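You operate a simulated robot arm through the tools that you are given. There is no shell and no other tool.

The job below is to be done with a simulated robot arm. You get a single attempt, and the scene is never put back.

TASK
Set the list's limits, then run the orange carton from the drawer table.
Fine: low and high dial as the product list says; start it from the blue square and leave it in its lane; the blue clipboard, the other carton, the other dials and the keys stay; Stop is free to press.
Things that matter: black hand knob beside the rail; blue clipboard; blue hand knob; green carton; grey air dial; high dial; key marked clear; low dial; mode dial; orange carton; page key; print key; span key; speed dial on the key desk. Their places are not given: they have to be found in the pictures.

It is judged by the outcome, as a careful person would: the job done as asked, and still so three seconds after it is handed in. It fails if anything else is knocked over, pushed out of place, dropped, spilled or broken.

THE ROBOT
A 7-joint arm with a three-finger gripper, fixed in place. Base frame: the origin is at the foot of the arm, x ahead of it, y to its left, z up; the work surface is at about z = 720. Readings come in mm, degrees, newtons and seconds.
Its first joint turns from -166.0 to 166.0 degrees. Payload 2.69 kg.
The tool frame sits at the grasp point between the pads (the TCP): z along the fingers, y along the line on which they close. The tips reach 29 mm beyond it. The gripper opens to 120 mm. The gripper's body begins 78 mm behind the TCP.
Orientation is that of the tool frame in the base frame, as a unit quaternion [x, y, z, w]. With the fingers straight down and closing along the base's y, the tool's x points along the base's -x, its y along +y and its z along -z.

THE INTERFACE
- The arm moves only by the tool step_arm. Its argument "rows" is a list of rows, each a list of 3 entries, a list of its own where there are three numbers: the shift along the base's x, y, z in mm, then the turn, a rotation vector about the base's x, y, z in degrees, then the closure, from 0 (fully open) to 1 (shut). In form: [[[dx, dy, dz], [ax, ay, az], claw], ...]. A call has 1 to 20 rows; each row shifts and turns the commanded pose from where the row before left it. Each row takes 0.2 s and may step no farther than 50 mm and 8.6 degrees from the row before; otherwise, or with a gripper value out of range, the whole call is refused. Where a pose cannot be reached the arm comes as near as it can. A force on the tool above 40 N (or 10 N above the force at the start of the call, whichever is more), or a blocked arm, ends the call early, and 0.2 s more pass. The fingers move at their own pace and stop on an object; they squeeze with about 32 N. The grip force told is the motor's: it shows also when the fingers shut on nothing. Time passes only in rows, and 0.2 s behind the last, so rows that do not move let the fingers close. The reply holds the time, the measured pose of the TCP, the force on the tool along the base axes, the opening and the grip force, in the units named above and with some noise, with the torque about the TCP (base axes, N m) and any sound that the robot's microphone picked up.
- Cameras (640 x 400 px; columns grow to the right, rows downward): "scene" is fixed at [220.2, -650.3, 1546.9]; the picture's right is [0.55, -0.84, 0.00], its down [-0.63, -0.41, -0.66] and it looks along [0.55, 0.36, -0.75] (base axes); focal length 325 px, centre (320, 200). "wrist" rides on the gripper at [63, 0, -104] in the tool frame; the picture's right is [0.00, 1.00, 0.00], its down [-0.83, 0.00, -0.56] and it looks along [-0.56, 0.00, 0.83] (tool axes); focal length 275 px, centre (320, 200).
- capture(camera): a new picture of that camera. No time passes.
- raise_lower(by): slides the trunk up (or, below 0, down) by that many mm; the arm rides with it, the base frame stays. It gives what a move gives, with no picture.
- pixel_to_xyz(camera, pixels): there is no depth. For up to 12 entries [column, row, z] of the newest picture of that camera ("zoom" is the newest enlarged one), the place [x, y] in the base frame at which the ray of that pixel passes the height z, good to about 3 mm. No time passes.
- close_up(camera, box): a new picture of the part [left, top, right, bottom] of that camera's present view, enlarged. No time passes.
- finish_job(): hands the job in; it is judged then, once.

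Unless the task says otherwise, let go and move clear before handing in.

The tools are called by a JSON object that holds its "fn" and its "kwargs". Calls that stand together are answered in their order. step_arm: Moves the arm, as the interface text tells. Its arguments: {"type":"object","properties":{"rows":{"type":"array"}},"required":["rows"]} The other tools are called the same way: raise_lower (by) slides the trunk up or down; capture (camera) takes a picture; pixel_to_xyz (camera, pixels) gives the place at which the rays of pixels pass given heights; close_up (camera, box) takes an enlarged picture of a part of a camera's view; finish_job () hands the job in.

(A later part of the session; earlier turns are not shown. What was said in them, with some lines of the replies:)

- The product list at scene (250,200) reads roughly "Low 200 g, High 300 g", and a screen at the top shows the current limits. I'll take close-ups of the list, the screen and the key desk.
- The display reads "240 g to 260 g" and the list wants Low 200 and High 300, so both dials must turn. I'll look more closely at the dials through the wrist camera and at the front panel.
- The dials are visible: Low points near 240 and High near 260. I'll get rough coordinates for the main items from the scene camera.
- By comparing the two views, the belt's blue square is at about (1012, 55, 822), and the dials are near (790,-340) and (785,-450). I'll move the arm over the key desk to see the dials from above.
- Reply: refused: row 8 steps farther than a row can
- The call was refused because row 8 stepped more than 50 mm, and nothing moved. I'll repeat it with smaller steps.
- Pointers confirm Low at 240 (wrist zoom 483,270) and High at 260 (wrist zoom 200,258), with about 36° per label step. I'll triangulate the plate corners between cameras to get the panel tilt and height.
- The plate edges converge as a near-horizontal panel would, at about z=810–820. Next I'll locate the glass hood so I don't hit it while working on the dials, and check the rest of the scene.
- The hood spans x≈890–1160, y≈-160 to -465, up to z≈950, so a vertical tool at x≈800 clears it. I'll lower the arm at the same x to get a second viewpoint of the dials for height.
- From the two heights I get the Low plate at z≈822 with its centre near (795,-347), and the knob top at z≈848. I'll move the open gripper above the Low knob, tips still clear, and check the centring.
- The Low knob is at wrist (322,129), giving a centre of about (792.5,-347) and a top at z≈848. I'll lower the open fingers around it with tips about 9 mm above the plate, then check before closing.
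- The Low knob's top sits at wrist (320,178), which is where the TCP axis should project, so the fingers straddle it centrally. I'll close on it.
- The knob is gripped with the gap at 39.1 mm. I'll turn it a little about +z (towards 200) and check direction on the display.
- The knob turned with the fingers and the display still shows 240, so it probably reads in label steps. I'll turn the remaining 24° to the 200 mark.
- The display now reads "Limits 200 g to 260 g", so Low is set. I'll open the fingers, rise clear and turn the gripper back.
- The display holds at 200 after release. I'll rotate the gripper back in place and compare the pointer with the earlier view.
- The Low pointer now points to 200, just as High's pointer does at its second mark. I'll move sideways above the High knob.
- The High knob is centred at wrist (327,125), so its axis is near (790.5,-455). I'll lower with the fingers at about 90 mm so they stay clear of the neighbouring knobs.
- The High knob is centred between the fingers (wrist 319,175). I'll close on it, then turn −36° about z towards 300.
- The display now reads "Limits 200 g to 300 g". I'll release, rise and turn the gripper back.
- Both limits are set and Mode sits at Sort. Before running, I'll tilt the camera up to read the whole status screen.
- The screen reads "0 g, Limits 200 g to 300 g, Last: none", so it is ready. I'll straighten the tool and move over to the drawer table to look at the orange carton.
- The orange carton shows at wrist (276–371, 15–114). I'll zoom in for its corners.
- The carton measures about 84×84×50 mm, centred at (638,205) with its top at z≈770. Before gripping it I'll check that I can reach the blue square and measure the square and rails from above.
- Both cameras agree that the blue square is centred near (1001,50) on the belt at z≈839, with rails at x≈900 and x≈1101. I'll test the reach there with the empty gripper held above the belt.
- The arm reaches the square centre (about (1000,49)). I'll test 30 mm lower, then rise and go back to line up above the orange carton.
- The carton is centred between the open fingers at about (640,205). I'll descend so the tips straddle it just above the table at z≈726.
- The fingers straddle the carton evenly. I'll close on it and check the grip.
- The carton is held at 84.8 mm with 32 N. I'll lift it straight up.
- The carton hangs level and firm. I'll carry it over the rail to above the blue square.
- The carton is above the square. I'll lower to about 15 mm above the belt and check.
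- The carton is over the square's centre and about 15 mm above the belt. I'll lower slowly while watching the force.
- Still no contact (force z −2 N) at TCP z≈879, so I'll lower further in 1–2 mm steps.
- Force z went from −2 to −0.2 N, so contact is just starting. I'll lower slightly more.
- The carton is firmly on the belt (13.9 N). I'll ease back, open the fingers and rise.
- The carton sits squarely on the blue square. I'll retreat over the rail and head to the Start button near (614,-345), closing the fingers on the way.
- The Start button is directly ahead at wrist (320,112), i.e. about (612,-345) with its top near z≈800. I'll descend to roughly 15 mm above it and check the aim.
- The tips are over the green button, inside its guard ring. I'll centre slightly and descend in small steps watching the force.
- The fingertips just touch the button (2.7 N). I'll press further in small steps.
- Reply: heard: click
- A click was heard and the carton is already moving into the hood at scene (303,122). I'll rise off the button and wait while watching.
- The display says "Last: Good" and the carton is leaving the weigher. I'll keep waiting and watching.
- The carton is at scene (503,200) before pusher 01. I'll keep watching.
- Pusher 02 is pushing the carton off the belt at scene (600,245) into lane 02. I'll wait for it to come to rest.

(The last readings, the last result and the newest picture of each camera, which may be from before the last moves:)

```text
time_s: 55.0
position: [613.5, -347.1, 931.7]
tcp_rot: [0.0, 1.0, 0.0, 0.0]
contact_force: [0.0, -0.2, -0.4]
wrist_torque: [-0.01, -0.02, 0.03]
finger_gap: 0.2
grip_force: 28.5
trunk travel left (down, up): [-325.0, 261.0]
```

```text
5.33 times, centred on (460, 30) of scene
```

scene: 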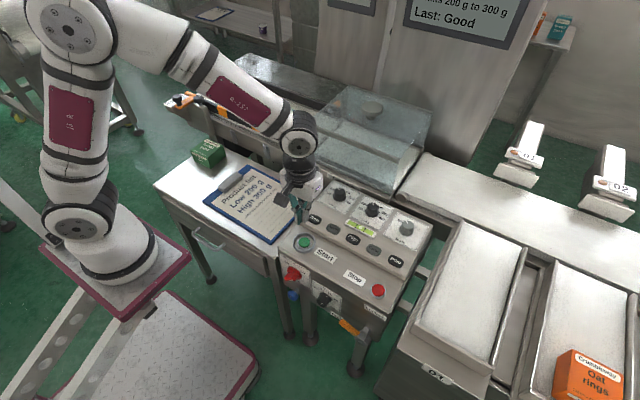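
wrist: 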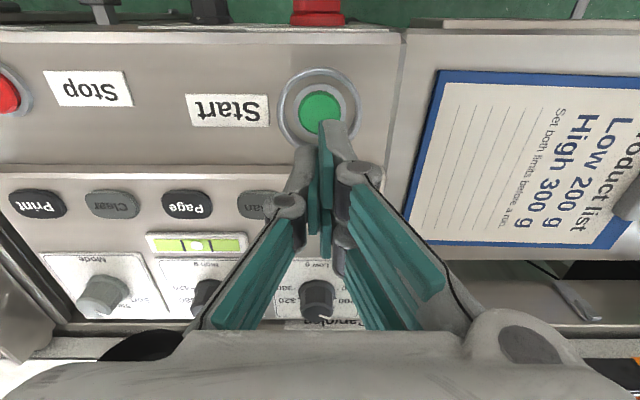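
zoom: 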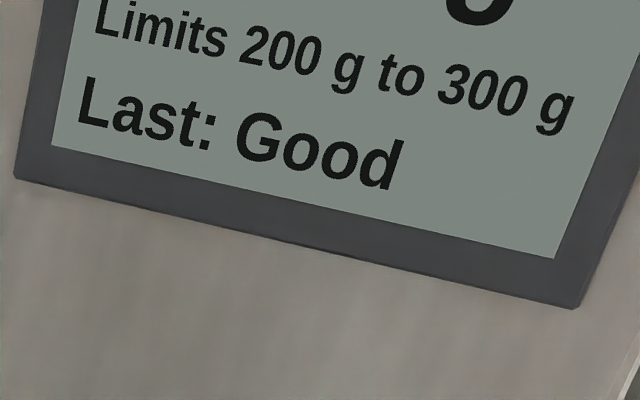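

The carton rests in lane 02 with "Last: Good". I'll raise the arm clear, then verify the carton has settled and nothing else has moved.

{"fn": "step_arm", "kwargs": {"rows": [[[0, 0, 30], [0, 0, 0], 0.8], [[0, 0, 40], [0, 0, 0], 0.6], [[0, 20, 40], [0, 0, 0], 0.5], [[0, 40, 20], [0, 0, 0], 0.5], [[10, 45, 0], [0, 0, 0], 0.5], [[10, 45, 0], [0, 0, 0], 0.5], [[10, 45, 0], [0, 0, 0], 0.5], [[10, 45, 0], [0, 0, 0], 0.5], [[0, 0, 0], [0, 0, 0], 0.5]]}}

{"fn": "capture", "kwargs": {"camera": "scene"}}

{"fn": "close_up", "kwargs": {"camera": "scene", "box": [280, 170, 440, 270]}}

{"fn": "close_up", "kwargs": {"camera": "scene", "box": [150, 130, 310, 230]}}

{"fn": "close_up", "kwargs": {"camera": "scene", "box": [480, 300, 640, 400]}}

{"fn": "close_up", "kwargs": {"camera": "scene", "box": [270, 250, 430, 350]}}

```text
time_s: 57.0
position: [648.1, -105.0, 1056.8]
tcp_rot: [0.001, 1.0, 0.0, 0.0]
contact_force: [-0.2, -0.3, 0.3]
wrist_torque: [-0.01, 0.02, 0.0]
finger_gap: 60.0
grip_force: 0.2
trunk travel left (down, up): [-325.0, 261.0]
```

```text
taken
```

scene: 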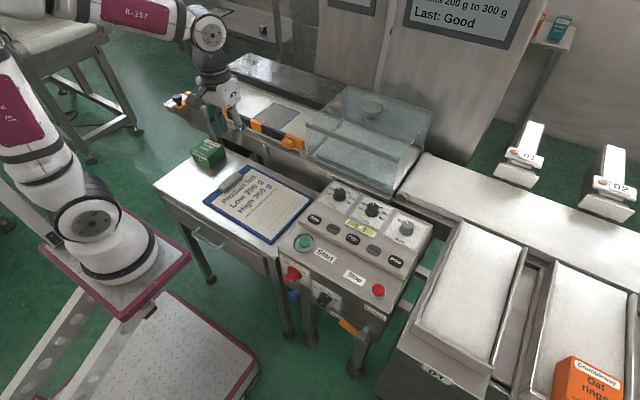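

```text
4.00 times, centred on (360, 220) of scene
```

zoom: 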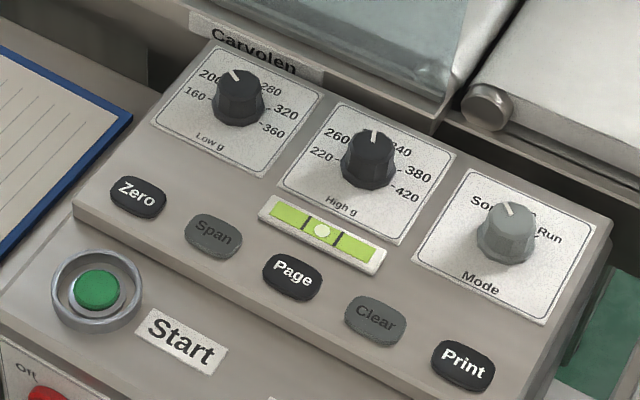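

```text
4.00 times, centred on (230, 180) of scene
```

zoom: 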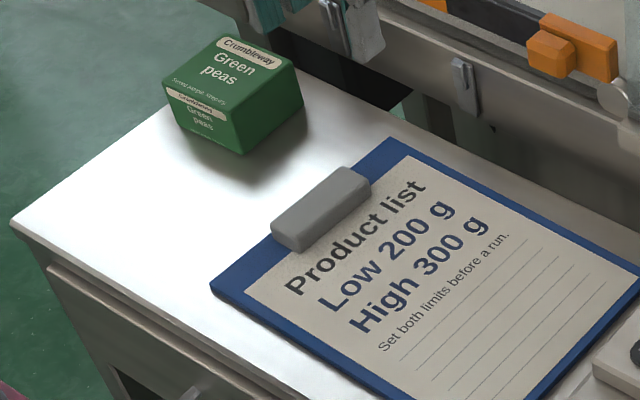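

```text
4.00 times, centred on (560, 350) of scene
```

zoom: 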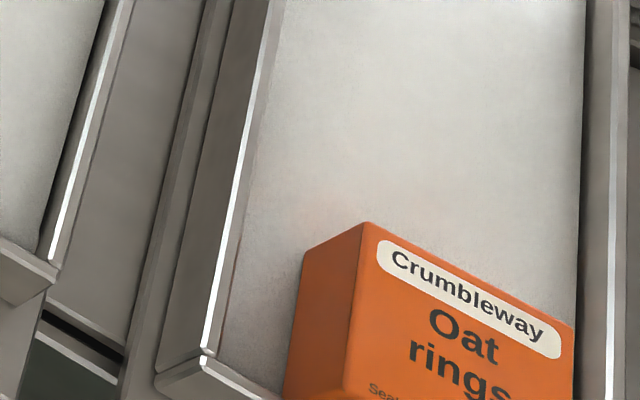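

```text
4.00 times, centred on (350, 300) of scene
```

zoom: 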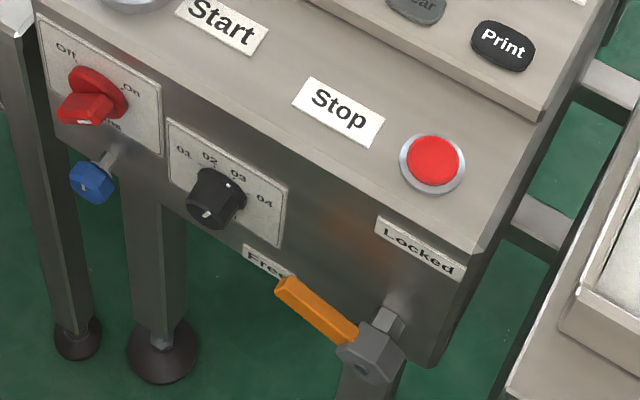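

Everything else looks unchanged. The carton may still be creeping down the lane (from about row 350 to 357), so I'll wait and check again.

{"fn": "step_arm", "kwargs": {"rows": [[[0, 0, 0], [0, 0, 0], 0.5], [[0, 0, 0], [0, 0, 0], 0.5], [[0, 0, 0], [0, 0, 0], 0.5], [[0, 0, 0], [0, 0, 0], 0.5], [[0, 0, 0], [0, 0, 0], 0.5], [[0, 0, 0], [0, 0, 0], 0.5], [[0, 0, 0], [0, 0, 0], 0.5], [[0, 0, 0], [0, 0, 0], 0.5], [[0, 0, 0], [0, 0, 0], 0.5], [[0, 0, 0], [0, 0, 0], 0.5]]}}

{"fn": "close_up", "kwargs": {"camera": "scene", "box": [480, 300, 640, 400]}}

{"fn": "capture", "kwargs": {"camera": "scene"}}

```text
time_s: 59.2
position: [648.7, -105.7, 1057.2]
tcp_rot: [0.0, 1.0, 0.0, 0.0]
contact_force: [-0.7, -0.7, -1.0]
wrist_torque: [0.02, 0.0, 0.0]
finger_gap: 60.1
grip_force: 0.0
trunk travel left (down, up): [-325.0, 261.0]
```

```text
4.00 times, centred on (560, 350) of scene
```

zoom: 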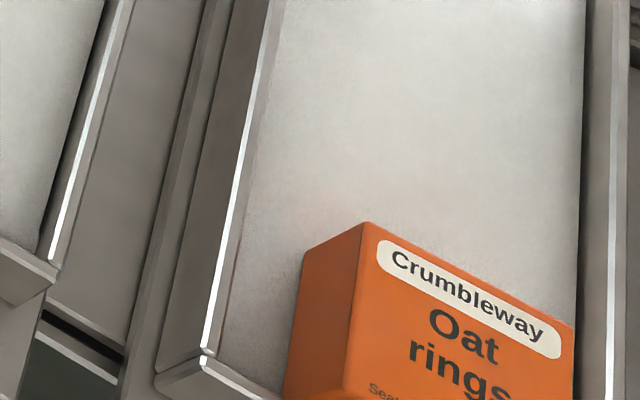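

```text
taken
```

scene: 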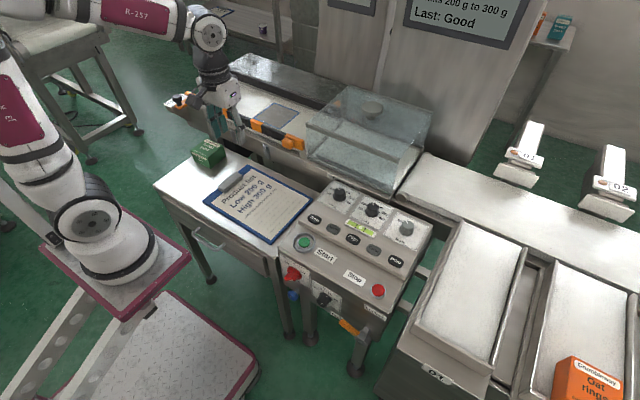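

The carton is at rest against the end of lane 02 (same pixels over the last 2 s). The limits read 200 g to 300 g, the result is "Good", and the clipboard, green carton, other dials and keys are unchanged, so I'm handing in.

{"fn": "finish_job", "kwargs": {}}

```text
The job is handed in.
```

The job is done and handed in. The limits are set to 200 g low and 300 g high, as the product list says, and the orange carton has been run.

- **Limits:** I turned the low dial from 240 to 200 and the high dial from 260 to 300. The screen reads "Limits 200 g to 300 g".
- **Run:** I moved the carton from the drawer table to the blue square and pressed Start once. It was weighed as "Good" and pushed into lane 02, where it came to rest at the end of the lane. I left it there.
- **Everything else:** In the last pictures the clipboard, the green carton, the mode dial, the dials on the front of the key desk and the keys look unchanged. I didn't look closely at the grey air dial or the rail's black hand knob again, but the arm never touched either.

I didn't press Stop. The arm is raised clear with its gripper empty.
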